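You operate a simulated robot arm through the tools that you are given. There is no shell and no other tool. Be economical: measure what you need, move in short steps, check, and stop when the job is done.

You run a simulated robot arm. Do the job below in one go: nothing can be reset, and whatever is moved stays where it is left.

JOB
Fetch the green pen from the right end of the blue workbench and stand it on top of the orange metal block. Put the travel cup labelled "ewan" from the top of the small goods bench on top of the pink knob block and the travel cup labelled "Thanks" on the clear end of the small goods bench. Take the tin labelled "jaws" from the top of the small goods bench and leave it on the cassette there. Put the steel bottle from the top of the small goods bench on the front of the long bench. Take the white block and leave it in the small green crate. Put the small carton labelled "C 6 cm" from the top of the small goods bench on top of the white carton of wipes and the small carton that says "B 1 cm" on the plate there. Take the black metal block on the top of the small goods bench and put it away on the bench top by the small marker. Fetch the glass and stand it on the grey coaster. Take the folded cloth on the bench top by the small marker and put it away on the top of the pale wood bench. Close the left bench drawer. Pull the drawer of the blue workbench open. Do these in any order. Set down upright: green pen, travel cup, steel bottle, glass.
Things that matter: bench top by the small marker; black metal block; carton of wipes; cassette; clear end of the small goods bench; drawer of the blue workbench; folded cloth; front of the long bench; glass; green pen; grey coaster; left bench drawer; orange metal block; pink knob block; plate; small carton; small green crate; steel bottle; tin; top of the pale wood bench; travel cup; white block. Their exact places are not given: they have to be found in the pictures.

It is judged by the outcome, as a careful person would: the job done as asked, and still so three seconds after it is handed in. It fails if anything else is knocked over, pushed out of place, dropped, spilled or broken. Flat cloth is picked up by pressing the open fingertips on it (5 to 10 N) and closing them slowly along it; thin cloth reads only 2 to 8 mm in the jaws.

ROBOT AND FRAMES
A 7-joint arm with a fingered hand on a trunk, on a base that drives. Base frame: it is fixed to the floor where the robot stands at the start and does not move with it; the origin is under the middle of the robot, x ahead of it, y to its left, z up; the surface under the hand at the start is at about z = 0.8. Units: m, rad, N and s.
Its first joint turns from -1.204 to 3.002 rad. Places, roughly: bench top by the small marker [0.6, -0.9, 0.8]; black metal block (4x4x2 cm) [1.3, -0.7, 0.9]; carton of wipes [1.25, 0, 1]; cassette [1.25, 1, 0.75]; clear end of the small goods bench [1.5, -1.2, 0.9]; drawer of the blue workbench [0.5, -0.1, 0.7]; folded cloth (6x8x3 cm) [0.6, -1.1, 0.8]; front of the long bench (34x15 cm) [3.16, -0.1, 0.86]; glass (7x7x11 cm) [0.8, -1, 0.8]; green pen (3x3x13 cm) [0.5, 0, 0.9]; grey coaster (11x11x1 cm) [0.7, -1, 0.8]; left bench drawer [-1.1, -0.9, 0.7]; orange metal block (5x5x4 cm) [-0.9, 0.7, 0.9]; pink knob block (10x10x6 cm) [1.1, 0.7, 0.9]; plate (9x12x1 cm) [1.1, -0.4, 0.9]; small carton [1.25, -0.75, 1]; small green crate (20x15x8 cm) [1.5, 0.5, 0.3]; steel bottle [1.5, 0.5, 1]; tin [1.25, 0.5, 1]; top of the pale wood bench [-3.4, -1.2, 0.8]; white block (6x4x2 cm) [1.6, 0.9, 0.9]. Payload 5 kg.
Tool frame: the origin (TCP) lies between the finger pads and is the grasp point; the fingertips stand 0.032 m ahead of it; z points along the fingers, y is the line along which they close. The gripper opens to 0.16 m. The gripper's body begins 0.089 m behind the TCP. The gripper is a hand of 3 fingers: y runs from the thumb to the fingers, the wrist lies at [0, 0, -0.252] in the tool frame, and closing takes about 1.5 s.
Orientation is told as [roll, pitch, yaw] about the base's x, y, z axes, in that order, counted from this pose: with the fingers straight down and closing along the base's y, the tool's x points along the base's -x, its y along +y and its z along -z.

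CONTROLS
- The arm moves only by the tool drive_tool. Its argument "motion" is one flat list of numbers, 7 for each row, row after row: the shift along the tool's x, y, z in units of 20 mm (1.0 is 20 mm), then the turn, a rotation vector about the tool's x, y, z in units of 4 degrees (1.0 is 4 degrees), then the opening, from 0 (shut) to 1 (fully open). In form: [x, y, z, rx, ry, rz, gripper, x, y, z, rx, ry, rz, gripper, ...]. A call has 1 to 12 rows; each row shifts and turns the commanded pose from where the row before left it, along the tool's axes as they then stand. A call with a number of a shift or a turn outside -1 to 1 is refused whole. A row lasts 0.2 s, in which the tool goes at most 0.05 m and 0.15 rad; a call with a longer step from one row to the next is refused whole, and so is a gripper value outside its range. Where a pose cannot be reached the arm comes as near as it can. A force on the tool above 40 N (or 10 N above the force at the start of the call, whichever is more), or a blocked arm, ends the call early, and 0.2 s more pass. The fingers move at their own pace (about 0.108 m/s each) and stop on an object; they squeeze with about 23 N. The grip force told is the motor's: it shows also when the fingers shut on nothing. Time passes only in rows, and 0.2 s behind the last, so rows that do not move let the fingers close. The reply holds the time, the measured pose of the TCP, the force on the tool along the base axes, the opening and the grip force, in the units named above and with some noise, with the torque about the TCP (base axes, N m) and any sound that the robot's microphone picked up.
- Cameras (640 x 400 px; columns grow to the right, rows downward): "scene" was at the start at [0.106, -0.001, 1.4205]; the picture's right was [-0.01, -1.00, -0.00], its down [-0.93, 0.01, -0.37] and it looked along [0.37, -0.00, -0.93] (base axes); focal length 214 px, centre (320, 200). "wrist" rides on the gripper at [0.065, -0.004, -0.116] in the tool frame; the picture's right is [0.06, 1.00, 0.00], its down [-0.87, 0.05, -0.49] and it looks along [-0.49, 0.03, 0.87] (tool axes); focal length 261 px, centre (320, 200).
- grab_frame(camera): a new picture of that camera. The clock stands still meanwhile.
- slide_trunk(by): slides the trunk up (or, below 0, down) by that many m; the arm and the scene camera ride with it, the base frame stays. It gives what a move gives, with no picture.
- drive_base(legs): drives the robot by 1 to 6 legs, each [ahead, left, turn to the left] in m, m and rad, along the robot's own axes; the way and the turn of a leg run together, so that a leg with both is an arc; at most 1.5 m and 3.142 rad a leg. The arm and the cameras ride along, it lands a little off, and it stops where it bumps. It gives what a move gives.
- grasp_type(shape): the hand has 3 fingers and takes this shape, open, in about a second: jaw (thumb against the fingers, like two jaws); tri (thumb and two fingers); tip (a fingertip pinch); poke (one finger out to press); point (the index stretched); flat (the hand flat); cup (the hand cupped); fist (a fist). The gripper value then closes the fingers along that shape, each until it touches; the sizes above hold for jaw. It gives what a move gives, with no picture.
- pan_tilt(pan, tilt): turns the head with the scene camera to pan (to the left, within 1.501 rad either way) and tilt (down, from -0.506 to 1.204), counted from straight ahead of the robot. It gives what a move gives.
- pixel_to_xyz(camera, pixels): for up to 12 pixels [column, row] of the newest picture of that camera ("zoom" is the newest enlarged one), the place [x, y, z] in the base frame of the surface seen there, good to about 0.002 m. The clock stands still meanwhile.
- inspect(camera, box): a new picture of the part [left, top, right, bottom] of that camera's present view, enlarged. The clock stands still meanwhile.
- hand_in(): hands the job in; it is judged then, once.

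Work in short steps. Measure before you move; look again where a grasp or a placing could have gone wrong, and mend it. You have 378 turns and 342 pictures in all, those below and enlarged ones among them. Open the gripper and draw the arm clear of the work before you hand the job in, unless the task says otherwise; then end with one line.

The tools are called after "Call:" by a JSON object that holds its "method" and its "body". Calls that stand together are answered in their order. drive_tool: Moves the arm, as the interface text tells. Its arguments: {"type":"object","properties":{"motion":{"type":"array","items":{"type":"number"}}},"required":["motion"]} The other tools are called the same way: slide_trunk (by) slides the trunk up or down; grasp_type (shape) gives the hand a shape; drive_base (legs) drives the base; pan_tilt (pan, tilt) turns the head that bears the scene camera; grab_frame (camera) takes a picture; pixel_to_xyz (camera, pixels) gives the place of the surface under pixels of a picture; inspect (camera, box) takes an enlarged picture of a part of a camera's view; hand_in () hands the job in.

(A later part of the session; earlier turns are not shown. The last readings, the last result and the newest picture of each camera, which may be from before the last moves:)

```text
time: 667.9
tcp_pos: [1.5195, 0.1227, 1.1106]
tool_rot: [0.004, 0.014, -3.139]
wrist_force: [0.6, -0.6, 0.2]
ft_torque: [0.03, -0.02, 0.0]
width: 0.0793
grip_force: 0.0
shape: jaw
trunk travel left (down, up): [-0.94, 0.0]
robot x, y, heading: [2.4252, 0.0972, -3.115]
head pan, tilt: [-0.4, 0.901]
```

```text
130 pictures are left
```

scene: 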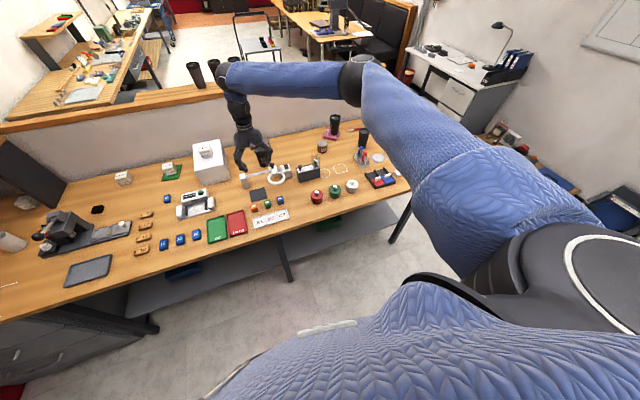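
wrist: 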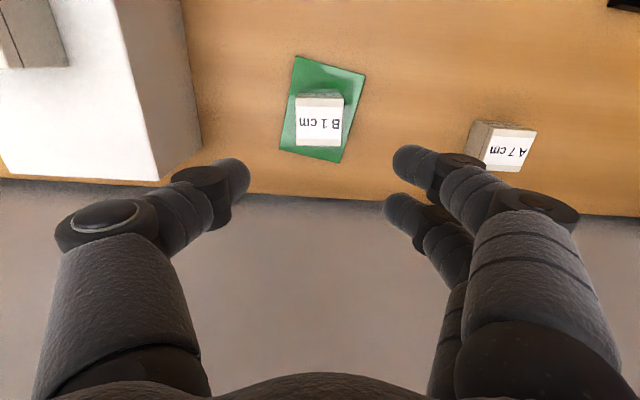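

The green crate is just visible at (320, 225). Retract the hand beyond the bench front and lower the trunk to see beneath.

Call:
{"method": "drive_tool", "body": {"motion": [1, 0, 0, 0, 0, 0, 0.5, 1, 0, 0, 0, 0, 0, 0.5, 1, 0, 0, 0, 0, 0, 0.5, 1, 0, 0, 0, 0, 0, 0.5, 1, 0, 0, 0, 0, 0, 0.5, 1, 0, 0, 0, 0, 0, 0.5, 1, 0, 0, 0, 0, 0, 0.5, 1, 0, 0, 0, 0, 0, 0.5, 1, 0, 0, 0, 0, 0, 0.5, 1, 0, 0, 0, 0, 0, 0.5, 1, 0, 0, 0, 0, 0, 0.5, 1, 0, 0, 0, 0, 0, 0.5]}}

Call:
{"method": "drive_tool", "body": {"motion": [1, 0, 0, 0, 0, 0, 0.5, 1, 0, 0, 0, 0, 0, 0.5, 1, 0, 0, 0, 0, 0, 0.5, 1, 0, 0, 0, 0, 0, 0.5]}}

Call:
{"method": "drive_base", "body": {"legs": [[0, -0.45, 0]]}}

Call:
{"method": "slide_trunk", "body": {"by": -0.4}}

Call:
{"method": "pan_tilt", "body": {"pan": 0, "tilt": 0.75}}

Call:
{"method": "grab_frame", "body": {"camera": "scene"}}

```text
time: 670.5
tcp_pos: [1.7602, 0.1228, 1.1148]
tool_rot: [0.004, 0.011, -3.14]
wrist_force: [0.2, 0.9, -1.2]
ft_torque: [0.02, -0.01, 0.0]
width: 0.0794
grip_force: 0.0
shape: jaw
trunk travel left (down, up): [-0.94, 0.0]
robot x, y, heading: [2.4215, 0.1028, -3.114]
head pan, tilt: [-0.4, 0.901]
```

```text
time: 671.5
tcp_pos: [1.8403, 0.1244, 1.1158]
tool_rot: [0.007, 0.014, -3.139]
wrist_force: [0.5, -0.5, 0.3]
ft_torque: [-0.01, 0.04, 0.03]
width: 0.0792
grip_force: 0.2
shape: jaw
trunk travel left (down, up): [-0.94, 0.0]
robot x, y, heading: [2.4196, 0.1013, -3.113]
head pan, tilt: [-0.4, 0.901]
```

```text
time: 674.2
tcp_pos: [1.827, 0.5772, 1.1161]
tool_rot: [0.006, 0.013, 3.138]
wrist_force: [-0.4, 0.1, -0.9]
ft_torque: [0.02, 0.01, 0.04]
width: 0.079
grip_force: 0.0
shape: jaw
trunk travel left (down, up): [-0.94, 0.0]
robot x, y, heading: [2.4117, 0.5513, -3.117]
head pan, tilt: [-0.4, 0.901]
```

```text
time: 678.0
tcp_pos: [1.8274, 0.5758, 0.7147]
tool_rot: [0.007, 0.015, 3.138]
wrist_force: [-0.1, -0.1, 0.1]
ft_torque: [0.0, -0.04, -0.01]
width: 0.0792
grip_force: 0.2
shape: jaw
trunk travel left (down, up): [-0.54, 0.4]
robot x, y, heading: [2.411, 0.5509, -3.121]
head pan, tilt: [-0.4, 0.901]
```

```text
time: 678.9
tcp_pos: [1.8278, 0.5767, 0.7152]
tool_rot: [0.006, 0.014, 3.139]
wrist_force: [0.0, -0.6, -0.1]
ft_torque: [-0.03, -0.01, -0.03]
width: 0.079
grip_force: 0.0
shape: jaw
trunk travel left (down, up): [-0.54, 0.4]
robot x, y, heading: [2.4105, 0.5521, -3.123]
head pan, tilt: [0.0, 0.75]
```

```text
129 pictures are left
```

scene: 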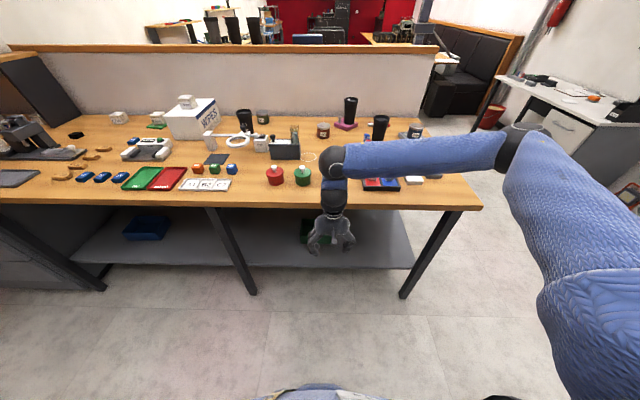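

The crate is behind the hand. Zoom there and take a wrist view.

Call:
{"method": "inspect", "body": {"camera": "scene", "box": [240, 180, 430, 290]}}

Call:
{"method": "grab_frame", "body": {"camera": "wrist"}}

```text
3.37 times, centred on (335, 235) of scene
```

zoom: 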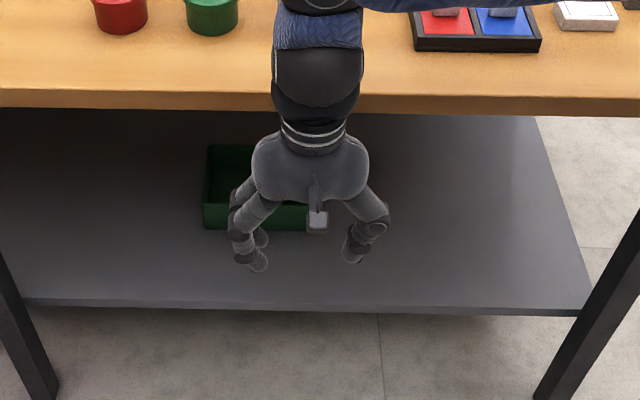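

```text
127 pictures are left
```

wrist: 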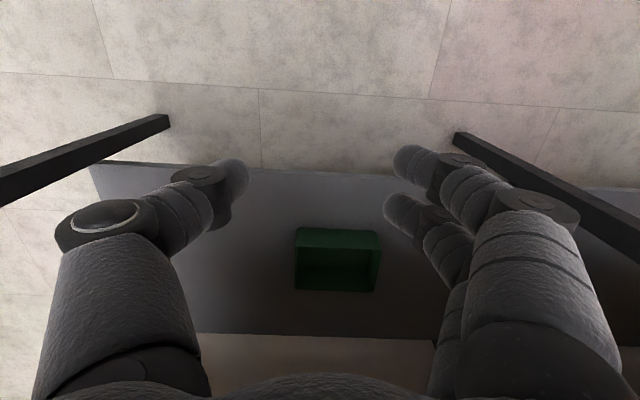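

Call:
{"method": "pixel_to_xyz", "body": {"camera": "wrist", "pixels": [[296, 250], [380, 255], [300, 228], [376, 232], [337, 240], [337, 270], [335, 285], [320, 170], [300, 210], [337, 330], [220, 335]]}}

Call:
{"method": "pixel_to_xyz", "body": {"camera": "zoom", "pixels": [[207, 210], [220, 225], [212, 150], [245, 150], [300, 215], [320, 300], [320, 102], [230, 190]]}}

```text
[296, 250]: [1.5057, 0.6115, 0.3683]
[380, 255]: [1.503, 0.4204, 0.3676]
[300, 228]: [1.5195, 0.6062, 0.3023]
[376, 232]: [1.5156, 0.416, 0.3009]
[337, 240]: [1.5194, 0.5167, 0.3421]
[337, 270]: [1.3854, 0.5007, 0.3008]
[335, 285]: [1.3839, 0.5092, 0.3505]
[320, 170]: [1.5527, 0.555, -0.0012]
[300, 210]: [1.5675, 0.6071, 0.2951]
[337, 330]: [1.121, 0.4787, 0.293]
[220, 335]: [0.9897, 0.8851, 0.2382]
```

```text
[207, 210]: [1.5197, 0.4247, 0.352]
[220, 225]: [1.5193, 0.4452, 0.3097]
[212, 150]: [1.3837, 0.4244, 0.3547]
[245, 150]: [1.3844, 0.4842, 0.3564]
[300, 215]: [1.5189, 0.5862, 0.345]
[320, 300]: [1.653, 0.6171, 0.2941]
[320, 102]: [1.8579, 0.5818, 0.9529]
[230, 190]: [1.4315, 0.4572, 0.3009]
```

Crate: x 1.37–1.52, y 0.415–0.61, rim z 0.37. Measure elbow, bench leg and bench underside to judge clearance.

Call:
{"method": "pixel_to_xyz", "body": {"camera": "scene", "pixels": [[335, 155], [335, 145], [510, 140], [515, 155], [430, 150], [430, 240], [450, 215], [410, 285], [400, 205], [470, 205], [540, 180], [235, 240]]}}

```text
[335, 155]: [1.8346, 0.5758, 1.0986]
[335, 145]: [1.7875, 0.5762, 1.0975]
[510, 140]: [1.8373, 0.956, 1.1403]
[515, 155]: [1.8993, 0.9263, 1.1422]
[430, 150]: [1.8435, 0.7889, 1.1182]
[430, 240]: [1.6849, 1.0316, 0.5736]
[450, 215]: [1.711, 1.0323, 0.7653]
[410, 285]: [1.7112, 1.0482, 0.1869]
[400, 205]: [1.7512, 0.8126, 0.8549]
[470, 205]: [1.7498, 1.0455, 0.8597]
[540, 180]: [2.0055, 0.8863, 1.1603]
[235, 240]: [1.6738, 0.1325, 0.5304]
```

Hand-down insertion would be too tight, so I'll later pitch the hand ~50° for the crate. First fetch the white block: raise and go above it.

Call:
{"method": "slide_trunk", "body": {"by": 0.35}}

Call:
{"method": "drive_base", "body": {"legs": [[0.18, -0.31, 0]]}}

Call:
{"method": "grab_frame", "body": {"camera": "wrist"}}

```text
time: 682.3
tcp_pos: [1.8281, 0.578, 1.0641]
tool_rot: [0.005, 0.013, 3.136]
wrist_force: [-0.6, -0.9, -1.4]
ft_torque: [-0.02, -0.01, -0.03]
width: 0.0791
grip_force: 0.1
shape: jaw
trunk travel left (down, up): [-0.89, 0.05]
robot x, y, heading: [2.4108, 0.5531, -3.12]
head pan, tilt: [0.0, 0.75]
```

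```text
time: 684.6
tcp_pos: [1.6391, 0.8894, 1.0643]
tool_rot: [0.005, 0.012, 3.128]
wrist_force: [-0.5, 0.0, 0.2]
ft_torque: [0.0, -0.01, -0.02]
width: 0.0792
grip_force: 0.0
shape: jaw
trunk travel left (down, up): [-0.89, 0.05]
robot x, y, heading: [2.2206, 0.8576, -3.131]
head pan, tilt: [0.0, 0.75]
```

```text
126 pictures are left
```

wrist: 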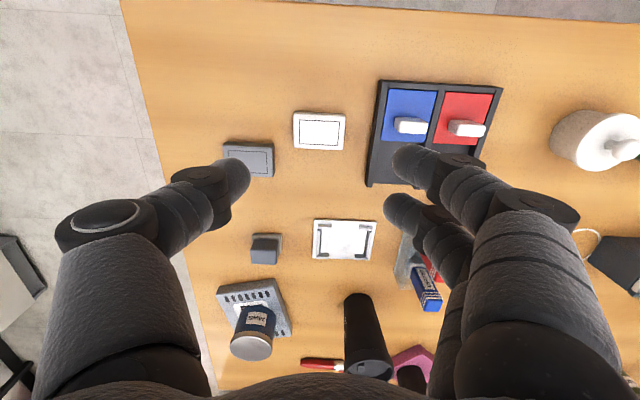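

The block's sides are close to neighbours, so I turn the hand 90° to grip it front-to-back.

Call:
{"method": "drive_tool", "body": {"motion": [0, 0, 0, 0, 0, 0.98, 0.45, 0, 0, 0, 0, 0, 0.98, 0.45, 0, 0, 0, 0, 0, 0.98, 0.45, 0, 0, 0, 0, 0, 0.98, 0.45, 0, 0, 0, 0, 0, 0.98, 0.45, 0, 0, 0, 0, 0, 0.98, 0.45, 0, 0, 0, 0, 0, 0.98, 0.45, 0, 0, 0, 0, 0, 0.98, 0.45, 0, 0, 0, 0, 0, 0.98, 0.45, 0, 0, 0, 0, 0, 0.98, 0.45, 0, 0, 0, 0, 0, 0.98, 0.45, 0, 0, 0, 0, 0, 0.98, 0.45]}}

Call:
{"method": "drive_tool", "body": {"motion": [0, 0, 0, 0, 0, 0.98, 0.45, 0, 0, 0, 0, 0, 0.98, 0.45, 0, 0, 0, 0, 0, 0.98, 0.45, 0, 0, 0, 0, 0, 0.98, 0.45, 0, 0, 0, 0, 0, 0.98, 0.45, 0, 0, 0, 0, 0, 0.98, 0.45, 0, 0, 0, 0, 0, 0.98, 0.45, 0, 0, 0, 0, 0, 0.98, 0.45, 0, 0, 0, 0, 0, 0.98, 0.45, 0, 0, 0, 0, 0, 0.98, 0.45]}}

Call:
{"method": "grab_frame", "body": {"camera": "wrist"}}

```text
time: 687.2
tcp_pos: [1.6404, 0.8886, 1.066]
tool_rot: [-0.007, 0.013, 2.305]
wrist_force: [0.1, -0.3, -0.1]
ft_torque: [0.01, -0.04, 0.02]
width: 0.073
grip_force: 0.0
shape: jaw
trunk travel left (down, up): [-0.89, 0.05]
robot x, y, heading: [2.2244, 0.8594, -3.129]
head pan, tilt: [0.0, 0.75]
```

```text
time: 689.4
tcp_pos: [1.6028, 0.9065, 1.0513]
tool_rot: [-0.02, 0.014, 1.634]
wrist_force: [-0.2, 0.6, -0.3]
ft_torque: [0.0, 0.02, -0.02]
width: 0.0727
grip_force: 0.1
shape: jaw
out of reach, approached as far as the arm can: row 9, 10
trunk travel left (down, up): [-0.89, 0.05]
robot x, y, heading: [2.2228, 0.8552, -3.129]
head pan, tilt: [0.0, 0.75]
```

```text
125 pictures are left
```

wrist: 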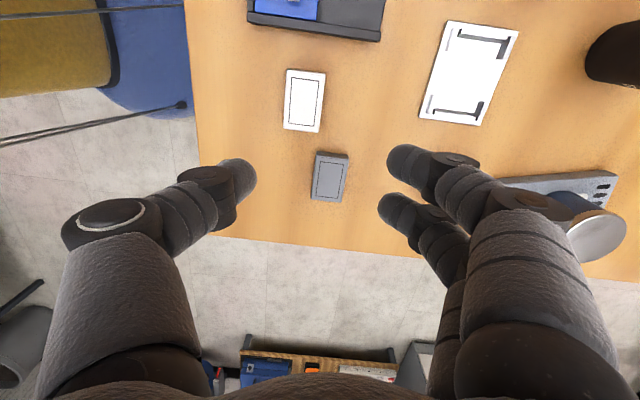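

Near the inner reach limit; back the base 0.12 and measure the block.

Call:
{"method": "drive_base", "body": {"legs": [[-0.12, 0, 0]]}}

Call:
{"method": "drive_tool", "body": {"motion": [0, 0.9, 0, 0, 0, 0.85, 0.45, 0, 0.9, 0, 0, 0, 0, 0.45, 0, 0.9, 0, 0, 0, 0, 0.45]}}

Call:
{"method": "grab_frame", "body": {"camera": "wrist"}}

```text
time: 690.6
tcp_pos: [1.7249, 0.9074, 1.0519]
tool_rot: [-0.018, 0.014, 1.634]
wrist_force: [-0.6, 1.0, 0.4]
ft_torque: [0.0, 0.02, -0.03]
width: 0.0726
grip_force: 0.1
shape: jaw
trunk travel left (down, up): [-0.89, 0.05]
robot x, y, heading: [2.3441, 0.8579, -3.12]
head pan, tilt: [0.0, 0.75]
```

```text
time: 691.4
tcp_pos: [1.6667, 0.9091, 1.0482]
tool_rot: [-0.019, 0.011, 1.575]
wrist_force: [0.3, 0.1, -0.8]
ft_torque: [0.01, -0.02, -0.02]
width: 0.0726
grip_force: 0.0
shape: jaw
out of reach, approached as far as the arm can: row 1
trunk travel left (down, up): [-0.89, 0.05]
robot x, y, heading: [2.3493, 0.8603, -3.128]
head pan, tilt: [0.0, 0.75]
```

```text
124 pictures are left
```

wrist: 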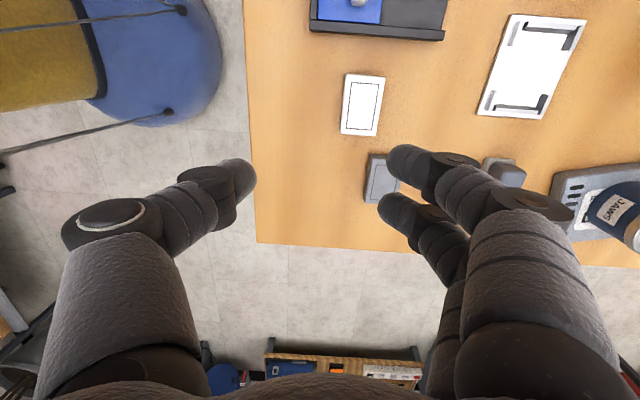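

Call:
{"method": "pixel_to_xyz", "body": {"camera": "wrist", "pixels": [[347, 77], [383, 80], [376, 135], [343, 131], [362, 104], [372, 157], [370, 195], [345, 30]]}}

```text
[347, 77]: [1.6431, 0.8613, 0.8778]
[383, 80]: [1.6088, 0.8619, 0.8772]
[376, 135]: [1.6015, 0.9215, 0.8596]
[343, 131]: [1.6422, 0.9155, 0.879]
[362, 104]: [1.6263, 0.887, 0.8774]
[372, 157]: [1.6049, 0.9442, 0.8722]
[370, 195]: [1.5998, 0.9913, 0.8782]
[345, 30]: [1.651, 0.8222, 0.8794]
```

Block centre (1.625, 0.889). Centre, lower and grip.

Call:
{"method": "drive_tool", "body": {"motion": [0.5, 1, 0, 0, 0, 0, 0.45, 0.5, 1, 0, 0, 0, 0, 0.45]}}

Call:
{"method": "slide_trunk", "body": {"by": -0.152}}

Call:
{"method": "grab_frame", "body": {"camera": "wrist"}}

```text
time: 692.0
tcp_pos: [1.6253, 0.8894, 1.0473]
tool_rot: [-0.018, 0.014, 1.575]
wrist_force: [0.0, 0.2, -0.5]
ft_torque: [-0.01, 0.02, -0.03]
width: 0.0724
grip_force: 0.0
shape: jaw
trunk travel left (down, up): [-0.89, 0.05]
robot x, y, heading: [2.3442, 0.8581, -3.13]
head pan, tilt: [0.0, 0.75]
```

```text
time: 693.8
tcp_pos: [1.626, 0.8897, 0.896]
tool_rot: [-0.019, 0.014, 1.576]
wrist_force: [-0.1, -0.5, -0.3]
ft_torque: [-0.01, -0.02, 0.03]
width: 0.0724
grip_force: 0.1
shape: jaw
trunk travel left (down, up): [-0.738, 0.202]
robot x, y, heading: [2.3433, 0.8615, -3.128]
head pan, tilt: [0.0, 0.75]
```

```text
123 pictures are left
```

wrist: 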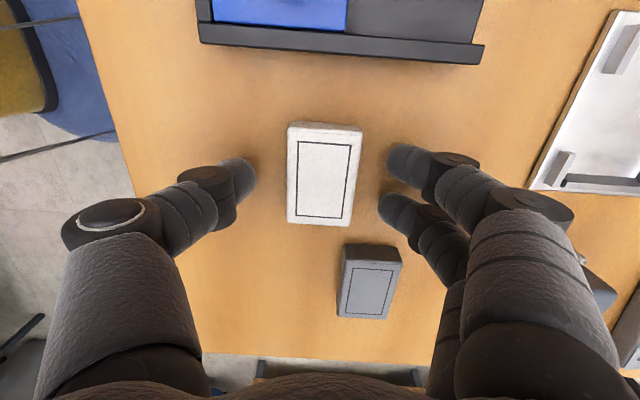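

Close and lift.

Call:
{"method": "drive_tool", "body": {"motion": [0, 0, 0, 0, 0, 0, 0.35, 0, 0, 0, 0, 0, 0, 0.25, 0, 0, 0, 0, 0, 0, 0.15, 0, 0, 0, 0, 0, 0, 0, 0, 0, 0, 0, 0, 0, 0]}}

Call:
{"method": "slide_trunk", "body": {"by": 0.2}}

Call:
{"method": "grab_frame", "body": {"camera": "wrist"}}

```text
time: 695.0
tcp_pos: [1.6263, 0.8901, 0.8959]
tool_rot: [-0.019, 0.012, 1.577]
wrist_force: [-1.0, -0.3, 0.8]
ft_torque: [-0.03, 0.01, 0.01]
width: 0.0341
grip_force: 23.0
shape: jaw
trunk travel left (down, up): [-0.738, 0.202]
robot x, y, heading: [2.345, 0.8589, -3.126]
head pan, tilt: [0.0, 0.75]
```

```text
time: 697.2
tcp_pos: [1.6275, 0.8893, 1.0959]
tool_rot: [-0.019, 0.012, 1.576]
wrist_force: [-0.5, 0.3, -1.2]
ft_torque: [-0.02, 0.0, -0.01]
width: 0.0341
grip_force: 22.8
shape: jaw
trunk travel left (down, up): [-0.938, 0.002]
robot x, y, heading: [2.3448, 0.8578, -3.127]
head pan, tilt: [0.0, 0.75]
```

```text
122 pictures are left
```

wrist: 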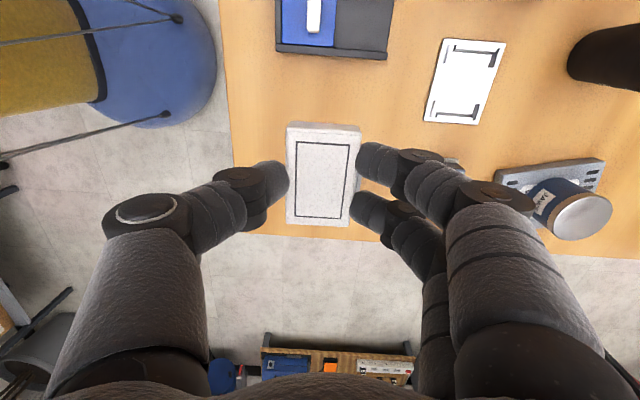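

Held. Rotate the hand back to yaw π, retract it, and drive in front of the crate.

Call:
{"method": "drive_tool", "body": {"motion": [0, 0, 0, 0, 0, -0.98, 0, 0, 0, 0, 0, 0, -0.98, 0, 0, 0, 0, 0, 0, -0.98, 0, 0, 0, 0, 0, 0, -0.98, 0, 0, 0, 0, 0, 0, -0.98, 0, 0, 0, 0, 0, 0, -0.98, 0, 0, 0, 0, 0, 0, -0.98, 0, 0, 0, 0, 0, 0, -0.98, 0, 0, 0, 0, 0, 0, -0.98, 0, 0, 0, 0, 0, 0, -0.98, 0, 0, 0, 0, 0, 0, -0.98, 0]}}

Call:
{"method": "drive_tool", "body": {"motion": [0, 0, 0, 0, 0, -0.98, 0, 0, 0, 0, 0, 0, -0.98, 0, 0, 0, 0, 0, 0, -0.98, 0, 0, 0, 0, 0, 0, -0.98, 0, 0, 0, 0, 0, 0, -0.98, 0, 0, 0, 0, 0, 0, -0.98, 0, 0, 0, 0, 0, 0, -0.98, 0, 0, 0, 0, 0, 0, -0.98, 0, 0, 0, 0, 0, 0, -0.98, 0, 0, 0, 0, 0, 0, -0.98, 0, 0, 0, 0, 0, 0, -0.98, 0, 0, 0, 0, 0, 0, -0.98, 0]}}

Call:
{"method": "drive_base", "body": {"legs": [[-0.18, 0.38, 0]]}}

Call:
{"method": "grab_frame", "body": {"camera": "scene"}}

```text
time: 699.6
tcp_pos: [1.6261, 0.8892, 1.0959]
tool_rot: [-0.006, 0.022, 2.329]
wrist_force: [-0.1, 0.8, -1.1]
ft_torque: [0.01, -0.03, 0.0]
width: 0.0343
grip_force: 23.1
shape: jaw
trunk travel left (down, up): [-0.938, 0.002]
robot x, y, heading: [2.3436, 0.8571, -3.124]
head pan, tilt: [0.0, 0.75]
```

```text
time: 702.2
tcp_pos: [1.6265, 0.8889, 1.0962]
tool_rot: [0.011, 0.019, -3.133]
wrist_force: [0.4, -0.3, -0.5]
ft_torque: [0.01, -0.02, -0.01]
width: 0.034
grip_force: 22.6
shape: jaw
trunk travel left (down, up): [-0.938, 0.002]
robot x, y, heading: [2.3418, 0.8576, -3.125]
head pan, tilt: [0.0, 0.75]
```

```text
time: 704.8
tcp_pos: [1.8108, 0.5145, 1.0968]
tool_rot: [0.013, 0.02, -3.135]
wrist_force: [-0.3, -1.4, -0.6]
ft_torque: [-0.02, 0.03, 0.0]
width: 0.0342
grip_force: 23.0
shape: jaw
trunk travel left (down, up): [-0.938, 0.002]
robot x, y, heading: [2.5287, 0.484, -3.124]
head pan, tilt: [0.0, 0.75]
```

```text
121 pictures are left
```

scene: 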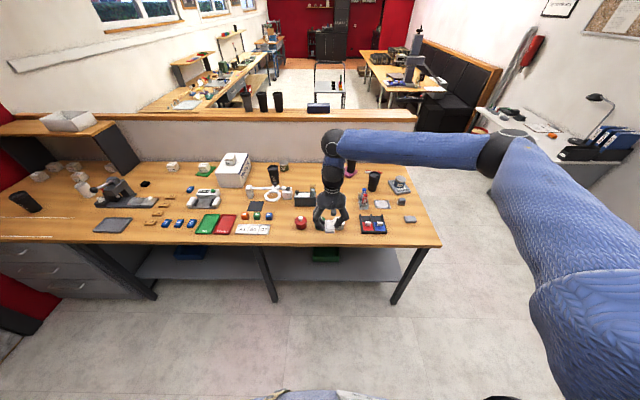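

Back off 8 cm more so the forearm clears the bench edge, then lower the trunk.

Call:
{"method": "drive_base", "body": {"legs": [[-0.09, 0.03, 0]]}}

Call:
{"method": "drive_tool", "body": {"motion": [0.8, 0, 0, 0, 0, 0, 0, 0.8, 0, 0, 0, 0, 0, 0]}}

Call:
{"method": "slide_trunk", "body": {"by": -0.4}}

Call:
{"method": "slide_trunk", "body": {"by": -0.15}}

Call:
{"method": "grab_frame", "body": {"camera": "scene"}}

```text
time: 705.9
tcp_pos: [1.9039, 0.4864, 1.096]
tool_rot: [0.013, 0.02, -3.137]
wrist_force: [0.5, -0.5, 0.0]
ft_torque: [0.01, 0.0, 0.01]
width: 0.0343
grip_force: 23.3
shape: jaw
trunk travel left (down, up): [-0.938, 0.002]
robot x, y, heading: [2.6203, 0.4573, -3.125]
head pan, tilt: [0.0, 0.75]
```

```text
time: 706.5
tcp_pos: [1.9364, 0.4869, 1.0974]
tool_rot: [0.013, 0.017, -3.133]
wrist_force: [0.0, -0.8, -0.2]
ft_torque: [0.02, 0.03, 0.03]
width: 0.0342
grip_force: 22.7
shape: jaw
trunk travel left (down, up): [-0.938, 0.002]
robot x, y, heading: [2.6162, 0.4561, -3.129]
head pan, tilt: [0.0, 0.75]
```

```text
time: 710.3
tcp_pos: [1.934, 0.4876, 0.6963]
tool_rot: [0.012, 0.018, -3.134]
wrist_force: [-0.7, 0.1, -1.0]
ft_torque: [0.02, 0.03, 0.02]
width: 0.0339
grip_force: 22.7
shape: jaw
trunk travel left (down, up): [-0.538, 0.402]
robot x, y, heading: [2.6178, 0.4569, -3.124]
head pan, tilt: [0.0, 0.75]
```

```text
time: 712.1
tcp_pos: [1.9357, 0.4871, 0.5466]
tool_rot: [0.013, 0.018, -3.136]
wrist_force: [0.3, -0.3, -0.8]
ft_torque: [0.01, 0.0, -0.01]
width: 0.0342
grip_force: 22.9
shape: jaw
trunk travel left (down, up): [-0.388, 0.552]
robot x, y, heading: [2.6161, 0.4563, -3.128]
head pan, tilt: [0.0, 0.75]
```

```text
120 pictures are left
```

scene: 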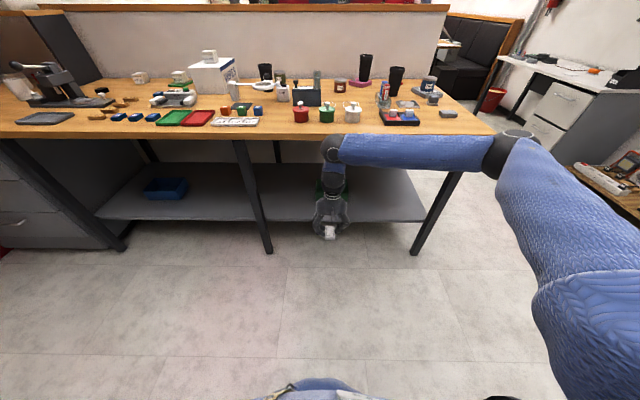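

Pitch the hand forward about the wrist by ~48°.

Call:
{"method": "drive_tool", "body": {"motion": [-0.88, 0, 0, 0, -1, 0, 0, -0.88, 0, 0, 0, -1, 0, 0, -0.88, 0, 0, 0, -1, 0, 0, -0.88, 0, 0, 0, -1, 0, 0, -0.88, 0, 0, 0, -1, 0, 0, -0.88, 0, 0, 0, -1, 0, 0, -0.88, 0, 0, 0, -1, 0, 0, -0.88, 0, 0, 0, -1, 0, 0, -0.88, 0, 0, 0, -1, 0, 0, -0.88, 0, 0, 0, -1, 0, 0, -0.88, 0, 0, 0, -1, 0, 0, -0.88, 0, 0, 0, -1, 0, 0]}}

Call:
{"method": "grab_frame", "body": {"camera": "scene"}}

Call:
{"method": "grab_frame", "body": {"camera": "wrist"}}

```text
time: 714.7
tcp_pos: [1.7437, 0.486, 0.6191]
tool_rot: [0.019, -0.818, 3.133]
wrist_force: [0.0, 0.0, 0.3]
ft_torque: [0.01, 0.0, -0.02]
width: 0.034
grip_force: 22.9
shape: jaw
trunk travel left (down, up): [-0.388, 0.552]
robot x, y, heading: [2.6198, 0.4548, -3.126]
head pan, tilt: [0.0, 0.75]
```

```text
119 pictures are left
```

scene: 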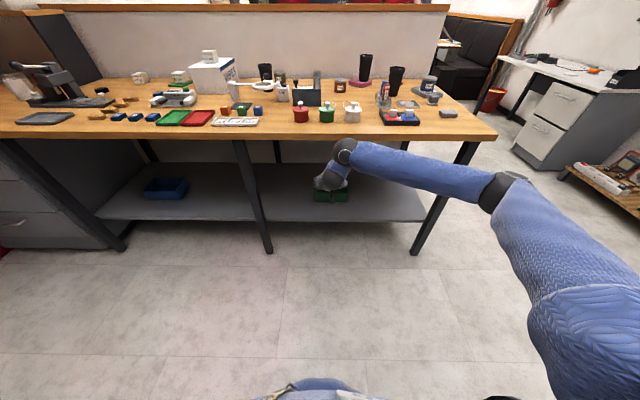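

```text
118 pictures are left
```

wrist: 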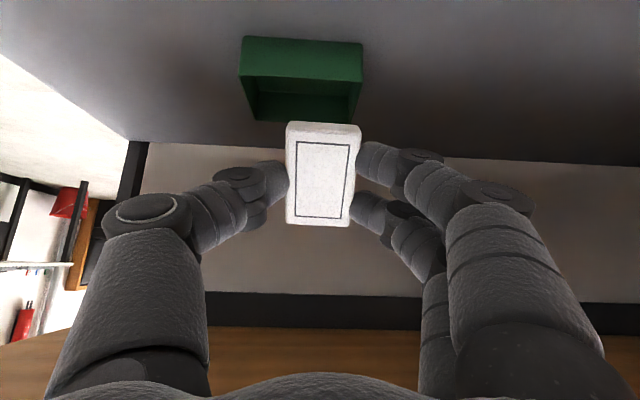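

Hand is pitched 47°. Lower the trunk, drive in under the bench over the crate.

Call:
{"method": "slide_trunk", "body": {"by": -0.165}}

Call:
{"method": "pixel_to_xyz", "body": {"camera": "scene", "pixels": [[345, 145], [505, 185], [420, 165], [500, 210]]}}

Call:
{"method": "drive_base", "body": {"legs": [[0.15, -0.01, 0]]}}

Call:
{"method": "grab_frame", "body": {"camera": "scene"}}

```text
time: 716.5
tcp_pos: [1.7429, 0.4877, 0.4549]
tool_rot: [0.021, -0.818, 3.135]
wrist_force: [0.1, 0.6, -0.3]
ft_torque: [0.03, -0.01, 0.02]
width: 0.0339
grip_force: 22.9
shape: jaw
trunk travel left (down, up): [-0.223, 0.717]
robot x, y, heading: [2.6202, 0.4582, -3.131]
head pan, tilt: [0.0, 0.75]
```

```text
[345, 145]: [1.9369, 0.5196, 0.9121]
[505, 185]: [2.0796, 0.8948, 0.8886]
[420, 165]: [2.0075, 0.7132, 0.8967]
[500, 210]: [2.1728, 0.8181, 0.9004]
```

```text
time: 717.9
tcp_pos: [1.5925, 0.4927, 0.4537]
tool_rot: [0.018, -0.819, 3.137]
wrist_force: [0.0, -0.3, -0.5]
ft_torque: [0.0, 0.01, 0.02]
width: 0.034
grip_force: 23.0
shape: jaw
trunk travel left (down, up): [-0.223, 0.717]
robot x, y, heading: [2.4713, 0.4661, -3.126]
head pan, tilt: [0.0, 0.75]
```

```text
117 pictures are left
```

scene: 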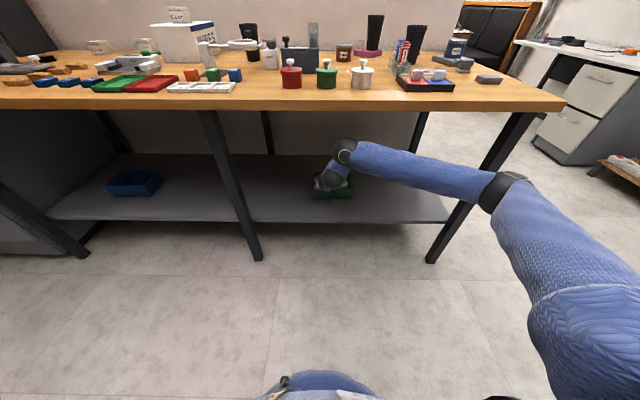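

Clear (ball top at ~0.75, bench underside ~0.82). Continue the last 13 cm and look with the wrist camera.

Call:
{"method": "drive_base", "body": {"legs": [[0.135, -0.01, 0]]}}

Call:
{"method": "grab_frame", "body": {"camera": "wrist"}}

Call:
{"method": "grab_frame", "body": {"camera": "scene"}}

```text
time: 719.2
tcp_pos: [1.4576, 0.5009, 0.4542]
tool_rot: [0.019, -0.818, 3.139]
wrist_force: [1.2, 0.0, -0.8]
ft_torque: [0.02, -0.04, 0.0]
width: 0.0339
grip_force: 22.6
shape: jaw
trunk travel left (down, up): [-0.223, 0.717]
robot x, y, heading: [2.3338, 0.4712, -3.127]
head pan, tilt: [0.0, 0.75]
```

```text
116 pictures are left
```

wrist: 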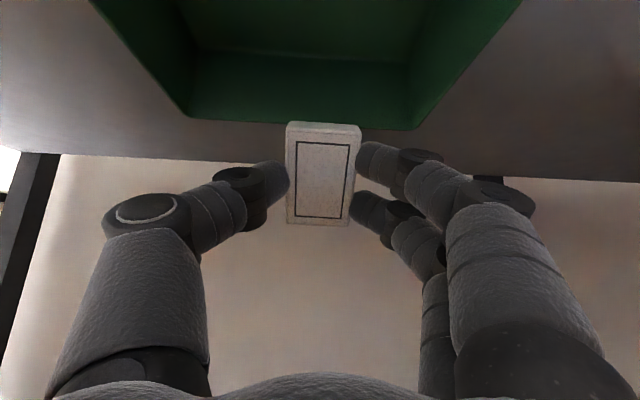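

```text
115 pictures are left
```

scene: 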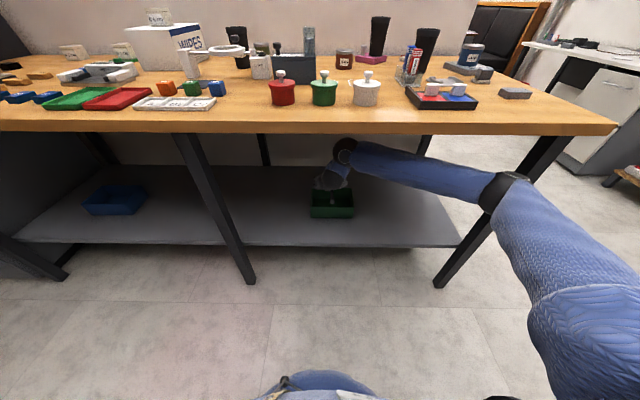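

Over the crate. Lower 8 cm so the block sinks inside, and look.

Call:
{"method": "slide_trunk", "body": {"by": -0.08}}

Call:
{"method": "grab_frame", "body": {"camera": "wrist"}}

Call:
{"method": "inspect", "body": {"camera": "scene", "box": [270, 110, 400, 230]}}

```text
time: 720.4
tcp_pos: [1.4576, 0.4981, 0.3743]
tool_rot: [0.019, -0.819, 3.14]
wrist_force: [0.0, 0.3, -0.2]
ft_torque: [0.0, 0.01, -0.01]
width: 0.0338
grip_force: 23.2
shape: jaw
trunk travel left (down, up): [-0.143, 0.797]
robot x, y, heading: [2.3342, 0.4724, -3.126]
head pan, tilt: [0.0, 0.75]
```

```text
114 pictures are left
```

wrist: 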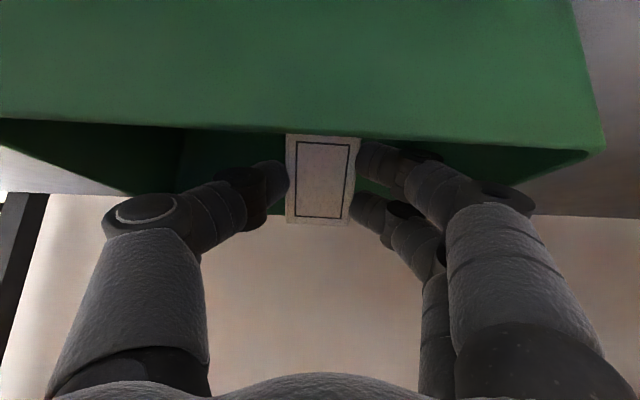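

```text
3.33 times, centred on (335, 170) of scene
```

zoom: 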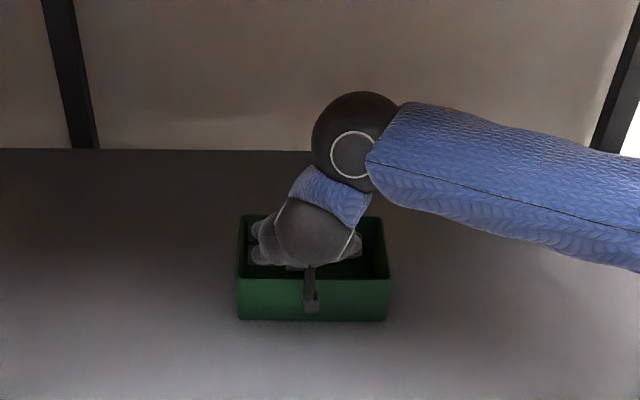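

Block is inside the crate. Open, then withdraw upward and back.

Call:
{"method": "drive_tool", "body": {"motion": [0, 0, 0, 0, 0, 0, 0.45, 0, 0, 0, 0, 0, 0, 0.45, 0, 0, 0, 0, 0, 0, 0.45]}}

Call:
{"method": "slide_trunk", "body": {"by": 0.08}}

Call:
{"method": "grab_frame", "body": {"camera": "wrist"}}

Call:
{"method": "drive_base", "body": {"legs": [[-0.29, 0, 0]]}}

Call:
{"method": "grab_frame", "body": {"camera": "wrist"}}

```text
time: 721.2
tcp_pos: [1.4583, 0.5, 0.3747]
tool_rot: [0.018, -0.818, 3.138]
wrist_force: [0.7, -0.2, 0.3]
ft_torque: [0.02, 0.01, -0.01]
width: 0.0714
grip_force: 0.1
shape: jaw
trunk travel left (down, up): [-0.143, 0.797]
robot x, y, heading: [2.333, 0.4689, -3.124]
head pan, tilt: [0.0, 0.75]
```

```text
time: 722.4
tcp_pos: [1.4575, 0.5003, 0.4538]
tool_rot: [0.02, -0.82, 3.139]
wrist_force: [0.0, 0.4, -1.2]
ft_torque: [-0.04, 0.0, 0.01]
width: 0.0713
grip_force: 0.0
shape: jaw
trunk travel left (down, up): [-0.223, 0.717]
robot x, y, heading: [2.3361, 0.4723, -3.124]
head pan, tilt: [0.0, 0.75]
```

```text
112 pictures are left
```

wrist: 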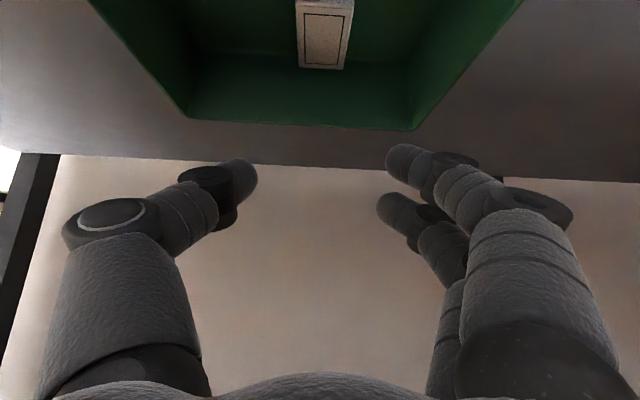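

```text
time: 724.4
tcp_pos: [1.7429, 0.5068, 0.4544]
tool_rot: [0.021, -0.818, 3.133]
wrist_force: [0.3, -0.7, -0.2]
ft_torque: [0.03, 0.0, 0.01]
width: 0.0713
grip_force: 0.1
shape: jaw
trunk travel left (down, up): [-0.223, 0.717]
robot x, y, heading: [2.6228, 0.4735, -3.128]
head pan, tilt: [0.0, 0.75]
```

```text
111 pictures are left
```

wrist: 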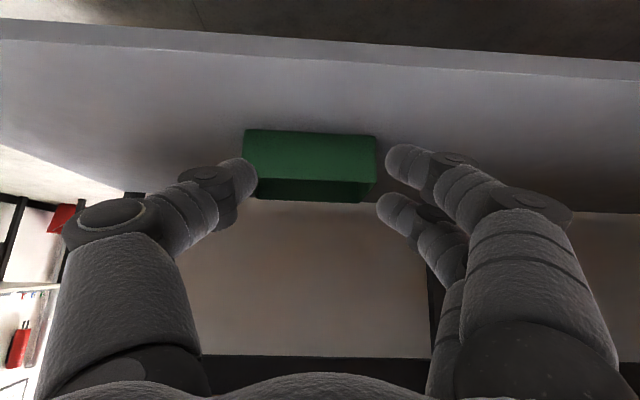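

White block is in the crate. Undo the pitch, then raise.

Call:
{"method": "drive_tool", "body": {"motion": [0.88, 0, 0, 0, 1, 0, 0.45, 0.88, 0, 0, 0, 1, 0, 0.45, 0.88, 0, 0, 0, 1, 0, 0.45, 0.88, 0, 0, 0, 1, 0, 0.45, 0.88, 0, 0, 0, 1, 0, 0.45, 0.88, 0, 0, 0, 1, 0, 0.45, 0.88, 0, 0, 0, 1, 0, 0.45, 0.88, 0, 0, 0, 1, 0, 0.45, 0.88, 0, 0, 0, 1, 0, 0.45, 0.88, 0, 0, 0, 1, 0, 0.45, 0.88, 0, 0, 0, 1, 0, 0.45, 0.88, 0, 0, 0, 1, 0, 0.45]}}

Call:
{"method": "slide_trunk", "body": {"by": 0.4}}

Call:
{"method": "slide_trunk", "body": {"by": 0.3}}

Call:
{"method": "grab_frame", "body": {"camera": "scene"}}

```text
time: 727.0
tcp_pos: [1.9313, 0.507, 0.368]
tool_rot: [0.012, 0.02, -3.135]
wrist_force: [0.3, 0.3, -0.6]
ft_torque: [0.01, -0.02, -0.01]
width: 0.0712
grip_force: 0.0
shape: jaw
trunk travel left (down, up): [-0.223, 0.717]
robot x, y, heading: [2.6226, 0.4773, -3.123]
head pan, tilt: [0.0, 0.75]
```

```text
time: 730.8
tcp_pos: [1.9294, 0.5082, 0.7668]
tool_rot: [0.012, 0.019, -3.134]
wrist_force: [-0.1, 0.0, 0.5]
ft_torque: [0.0, -0.01, 0.0]
width: 0.0714
grip_force: 0.1
shape: jaw
trunk travel left (down, up): [-0.623, 0.317]
robot x, y, heading: [2.6206, 0.475, -3.131]
head pan, tilt: [0.0, 0.75]
```

```text
time: 733.8
tcp_pos: [1.9305, 0.5081, 1.0676]
tool_rot: [0.012, 0.02, -3.134]
wrist_force: [0.0, 0.0, -1.1]
ft_torque: [0.01, -0.03, 0.04]
width: 0.0716
grip_force: 0.1
shape: jaw
trunk travel left (down, up): [-0.923, 0.017]
robot x, y, heading: [2.6226, 0.4756, -3.132]
head pan, tilt: [0.0, 0.75]
```

```text
110 pictures are left
```

scene: 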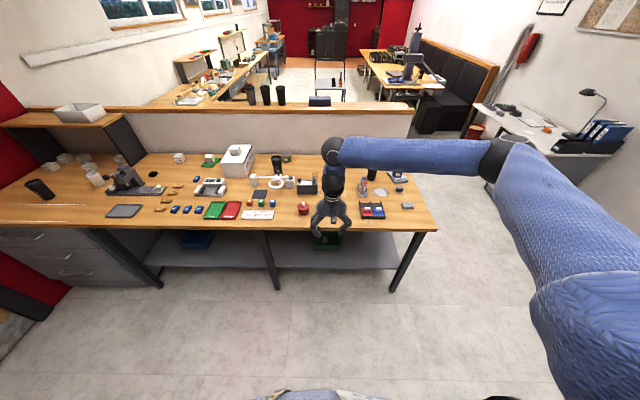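

Everything recovered. Last: black metal block. Approach to its right side first, avoiding the press.

Call:
{"method": "drive_base", "body": {"legs": [[0, 0.97, 0], [0.45, 0, 0]]}}

Call:
{"method": "drive_tool", "body": {"motion": [-1, 0, -0.3, 0, 0, 0, 0.45, -1, 0, -0.3, 0, 0, 0, 0.45, -1, 0, -0.3, 0, 0, 0, 0.45, -1, 0, -0.3, 0, 0, 0, 0.45, -1, 0, -0.3, 0, 0, 0, 0.45, -1, 0, -0.3, 0, 0, 0, 0.45, -1, 0, 0, 0, 0, 0, 0.45, -1, 0, 0, 0, 0, 0, 0.45]}}

Call:
{"method": "grab_frame", "body": {"camera": "wrist"}}

```text
time: 741.2
tcp_pos: [1.4881, -0.46, 1.0671]
tool_rot: [0.011, 0.019, 3.135]
wrist_force: [0.4, -0.6, -0.5]
ft_torque: [-0.05, -0.03, -0.03]
width: 0.0716
grip_force: 0.1
shape: jaw
trunk travel left (down, up): [-0.923, 0.017]
robot x, y, heading: [2.1757, -0.5045, -3.144]
head pan, tilt: [0.0, 0.75]
```

```text
time: 743.0
tcp_pos: [1.3255, -0.4587, 1.0996]
tool_rot: [0.013, 0.019, 3.135]
wrist_force: [0.8, 0.7, -0.6]
ft_torque: [-0.01, -0.02, -0.01]
width: 0.0714
grip_force: 0.0
shape: jaw
trunk travel left (down, up): [-0.923, 0.017]
robot x, y, heading: [2.1804, -0.5029, 3.143]
head pan, tilt: [0.0, 0.75]
```

```text
109 pictures are left
```

wrist: 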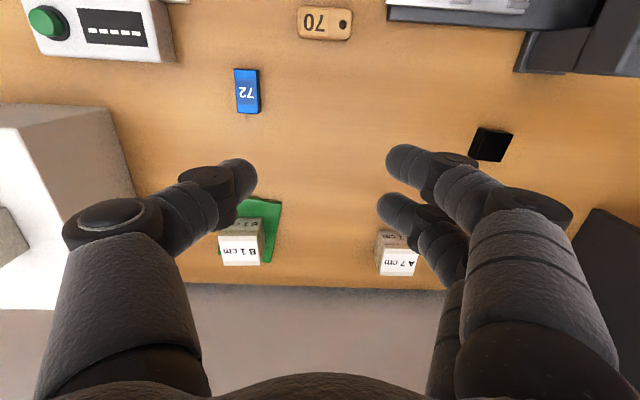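

Measure the black block and the press rear edge, then strafe left.

Call:
{"method": "pixel_to_xyz", "body": {"camera": "wrist", "pixels": [[492, 145], [480, 128], [512, 135], [498, 160], [470, 155], [525, 68], [580, 72], [400, 20], [565, 45]]}}

Call:
{"method": "drive_base", "body": {"legs": [[0, 0.235, 0]]}}

Call:
{"method": "grab_frame", "body": {"camera": "wrist"}}

```text
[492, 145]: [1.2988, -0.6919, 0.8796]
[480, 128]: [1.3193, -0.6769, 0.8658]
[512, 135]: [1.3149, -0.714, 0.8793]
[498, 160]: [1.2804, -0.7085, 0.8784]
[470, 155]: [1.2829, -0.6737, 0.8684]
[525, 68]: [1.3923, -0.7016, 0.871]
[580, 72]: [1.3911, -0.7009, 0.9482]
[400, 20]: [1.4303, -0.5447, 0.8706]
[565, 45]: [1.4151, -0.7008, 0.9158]
```

```text
time: 744.8
tcp_pos: [1.327, -0.6986, 1.0999]
tool_rot: [0.012, 0.019, 3.138]
wrist_force: [0.6, 0.2, 0.1]
ft_torque: [0.0, -0.01, 0.01]
width: 0.0715
grip_force: 0.1
shape: jaw
trunk travel left (down, up): [-0.923, 0.017]
robot x, y, heading: [2.1729, -0.7386, -3.137]
head pan, tilt: [0.0, 0.75]
```

```text
108 pictures are left
```

wrist: 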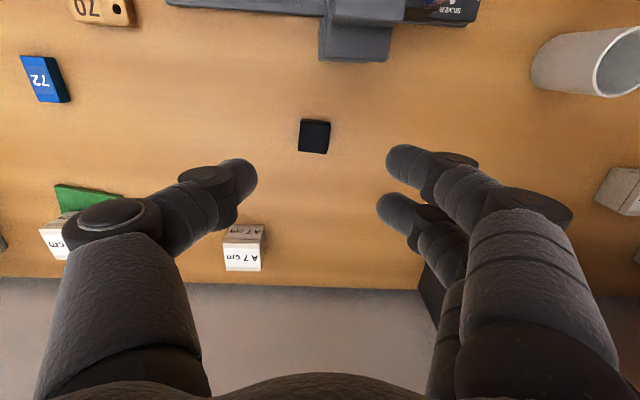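

Block centre (1.299, −0.693). Centre, lower, grip, lift.

Call:
{"method": "drive_tool", "body": {"motion": [-0.7, -0.14, 0, 0, 0, 0, 0.45, -0.7, -0.14, 0, 0, 0, 0, 0.45]}}

Call:
{"method": "slide_trunk", "body": {"by": -0.204}}

Call:
{"method": "grab_frame", "body": {"camera": "wrist"}}

Call:
{"method": "drive_tool", "body": {"motion": [0, 0, 0, 0, 0, 0, 0.35, 0, 0, 0, 0, 0, 0, 0.25, 0, 0, 0, 0, 0, 0, 0.15, 0, 0, 0, 0, 0, 0, 0, 0, 0, 0, 0, 0, 0, 0]}}

Call:
{"method": "slide_trunk", "body": {"by": 0.22}}

Call:
{"method": "grab_frame", "body": {"camera": "wrist"}}

```text
time: 745.4
tcp_pos: [1.299, -0.6947, 1.0996]
tool_rot: [0.014, 0.02, 3.14]
wrist_force: [0.2, 0.2, 0.0]
ft_torque: [0.03, 0.02, -0.01]
width: 0.0714
grip_force: 0.0
shape: jaw
trunk travel left (down, up): [-0.923, 0.017]
robot x, y, heading: [2.176, -0.7363, -3.138]
head pan, tilt: [0.0, 0.75]
```

```text
time: 747.5
tcp_pos: [1.2977, -0.6936, 0.8966]
tool_rot: [0.013, 0.018, 3.138]
wrist_force: [0.1, -0.6, -0.2]
ft_torque: [-0.03, 0.01, 0.0]
width: 0.0714
grip_force: 0.0
shape: jaw
trunk travel left (down, up): [-0.719, 0.221]
robot x, y, heading: [2.1749, -0.7381, -3.135]
head pan, tilt: [0.0, 0.75]
```

```text
107 pictures are left
```

wrist: 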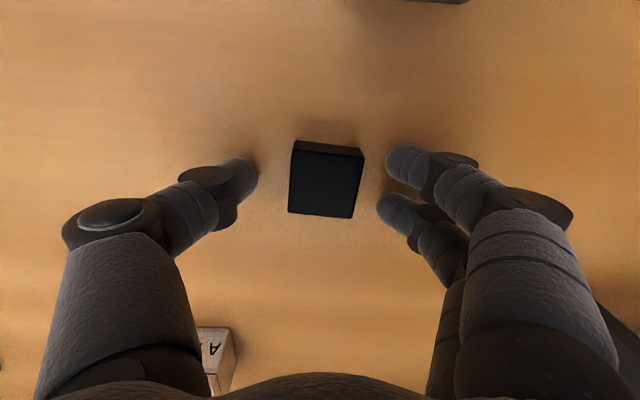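

```text
time: 748.8
tcp_pos: [1.2982, -0.693, 0.8947]
tool_rot: [0.012, 0.019, 3.138]
wrist_force: [0.1, 0.2, 0.1]
ft_torque: [0.02, -0.01, 0.0]
width: 0.0338
grip_force: 23.1
shape: jaw
trunk travel left (down, up): [-0.719, 0.221]
robot x, y, heading: [2.178, -0.7393, -3.139]
head pan, tilt: [0.0, 0.75]
```

```text
time: 751.1
tcp_pos: [1.299, -0.6937, 1.1157]
tool_rot: [0.011, 0.019, 3.138]
wrist_force: [-0.6, 0.4, -1.1]
ft_torque: [0.01, 0.0, 0.01]
width: 0.034
grip_force: 23.4
shape: jaw
trunk travel left (down, up): [-0.939, 0.001]
robot x, y, heading: [2.1764, -0.7383, -3.141]
head pan, tilt: [0.0, 0.75]
```

```text
106 pictures are left
```

wrist: 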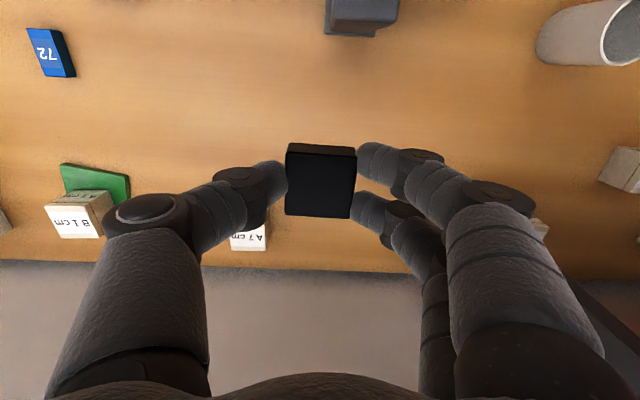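

Held. Strafe right past the press, retract the arm, and retrace the way out.

Call:
{"method": "drive_base", "body": {"legs": [[0, -0.3, 0], [-0.1, -0.1, 0]]}}

Call:
{"method": "drive_tool", "body": {"motion": [1, 0, 0, 0, 0, 0, 0, 1, 0, 0, 0, 0, 0, 0, 1, 0, 0, 0, 0, 0, 0, 1, 0, 0, 0, 0, 0, 0, 1, 0, 0, 0, 0, 0, 0, 1, 0, 0, 0, 0, 0, 0, 1, 0, 0, 0, 0, 0, 0, 1, 0, 0, 0, 0, 0, 0, 1, 0, 0, 0, 0, 0, 0]}}

Call:
{"method": "drive_base", "body": {"legs": [[0, -1.2, 0], [0.1, -0.93, 0]]}}

Call:
{"method": "grab_frame", "body": {"camera": "scene"}}

```text
time: 754.0
tcp_pos: [1.3991, -0.2971, 1.1149]
tool_rot: [0.012, 0.02, 3.134]
wrist_force: [-0.3, 0.5, -0.6]
ft_torque: [0.01, -0.02, 0.0]
width: 0.0341
grip_force: 23.0
shape: jaw
trunk travel left (down, up): [-0.939, 0.001]
robot x, y, heading: [2.2758, -0.3441, -3.143]
head pan, tilt: [0.0, 0.75]
```

```text
time: 756.0
tcp_pos: [1.5785, -0.2963, 1.1204]
tool_rot: [0.014, 0.017, 3.136]
wrist_force: [-0.5, 0.3, -0.3]
ft_torque: [0.01, 0.0, -0.01]
width: 0.0338
grip_force: 23.0
shape: jaw
trunk travel left (down, up): [-0.939, 0.001]
robot x, y, heading: [2.2755, -0.3392, -3.147]
head pan, tilt: [0.0, 0.75]
```

```text
time: 766.6
tcp_pos: [1.4408, 1.794, 1.1197]
tool_rot: [0.012, 0.02, -3.111]
wrist_force: [0.3, -0.4, -1.8]
ft_torque: [0.02, 0.02, 0.0]
width: 0.0339
grip_force: 22.9
shape: jaw
trunk travel left (down, up): [-0.939, 0.001]
robot x, y, heading: [2.1375, 1.773, -3.105]
head pan, tilt: [0.0, 0.75]
```

```text
105 pictures are left
```

scene: 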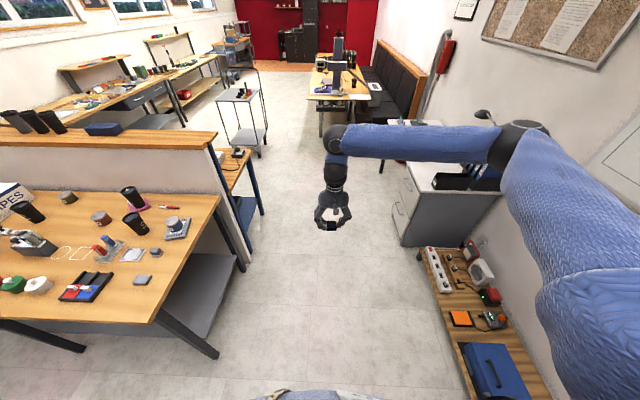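

Turn right here (as tested before in reverse) and back along the corridor.

Call:
{"method": "drive_base", "body": {"legs": [[0, 0.03, -3.06]]}}

```text
time: 774.2
tcp_pos: [2.8204, 1.7742, 1.1193]
tool_rot: [0.012, 0.019, 0.066]
wrist_force: [0.1, 0.8, -0.4]
ft_torque: [0.01, -0.01, -0.02]
width: 0.0341
grip_force: 22.4
shape: jaw
trunk travel left (down, up): [-0.939, 0.001]
robot x, y, heading: [2.1195, 1.7713, 0.077]
head pan, tilt: [0.0, 0.75]
```

Call:
{"method": "drive_base", "body": {"legs": [[0, 0, -0.075], [-1.25, 0, 0], [-1.22, 0, 0]]}}

Call:
{"method": "grab_frame", "body": {"camera": "scene"}}

```text
time: 786.9
tcp_pos: [0.3129, 1.7499, 1.1201]
tool_rot: [0.013, 0.018, -0.016]
wrist_force: [-0.8, -0.1, -0.9]
ft_torque: [0.0, 0.0, 0.05]
width: 0.0341
grip_force: 22.8
shape: jaw
trunk travel left (down, up): [-0.939, 0.001]
robot x, y, heading: [-0.3884, 1.8045, -0.01]
head pan, tilt: [0.0, 0.75]
```

```text
104 pictures are left
```

scene: 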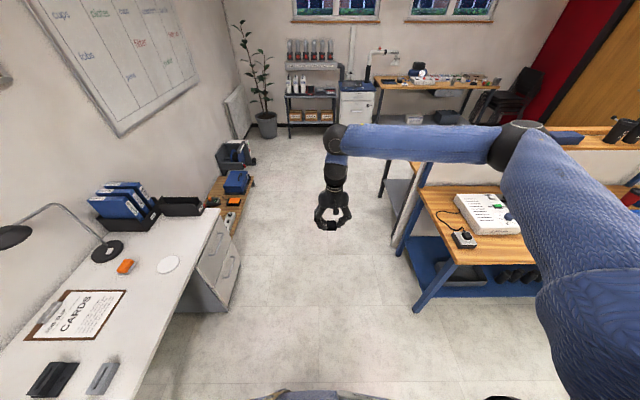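

Strafe right back in front of the benches.

Call:
{"method": "drive_base", "body": {"legs": [[0, -1.1, 0], [0, -1.1, 0], [0, -0.1, -0.42]]}}

Call:
{"method": "grab_frame", "body": {"camera": "scene"}}

```text
time: 799.1
tcp_pos: [0.1688, -0.8473, 1.1202]
tool_rot: [0.014, 0.019, -0.456]
wrist_force: [-0.6, -1.0, -0.4]
ft_torque: [0.01, 0.0, -0.05]
width: 0.0338
grip_force: 23.0
shape: jaw
trunk travel left (down, up): [-0.939, 0.001]
robot x, y, heading: [-0.4378, -0.4991, -0.448]
head pan, tilt: [0.0, 0.75]
```

```text
103 pictures are left
```

scene: 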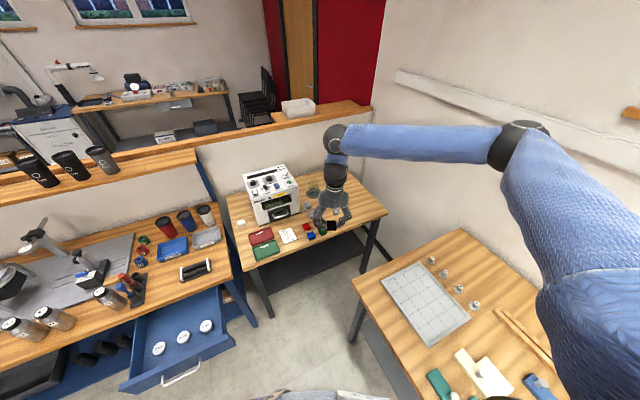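

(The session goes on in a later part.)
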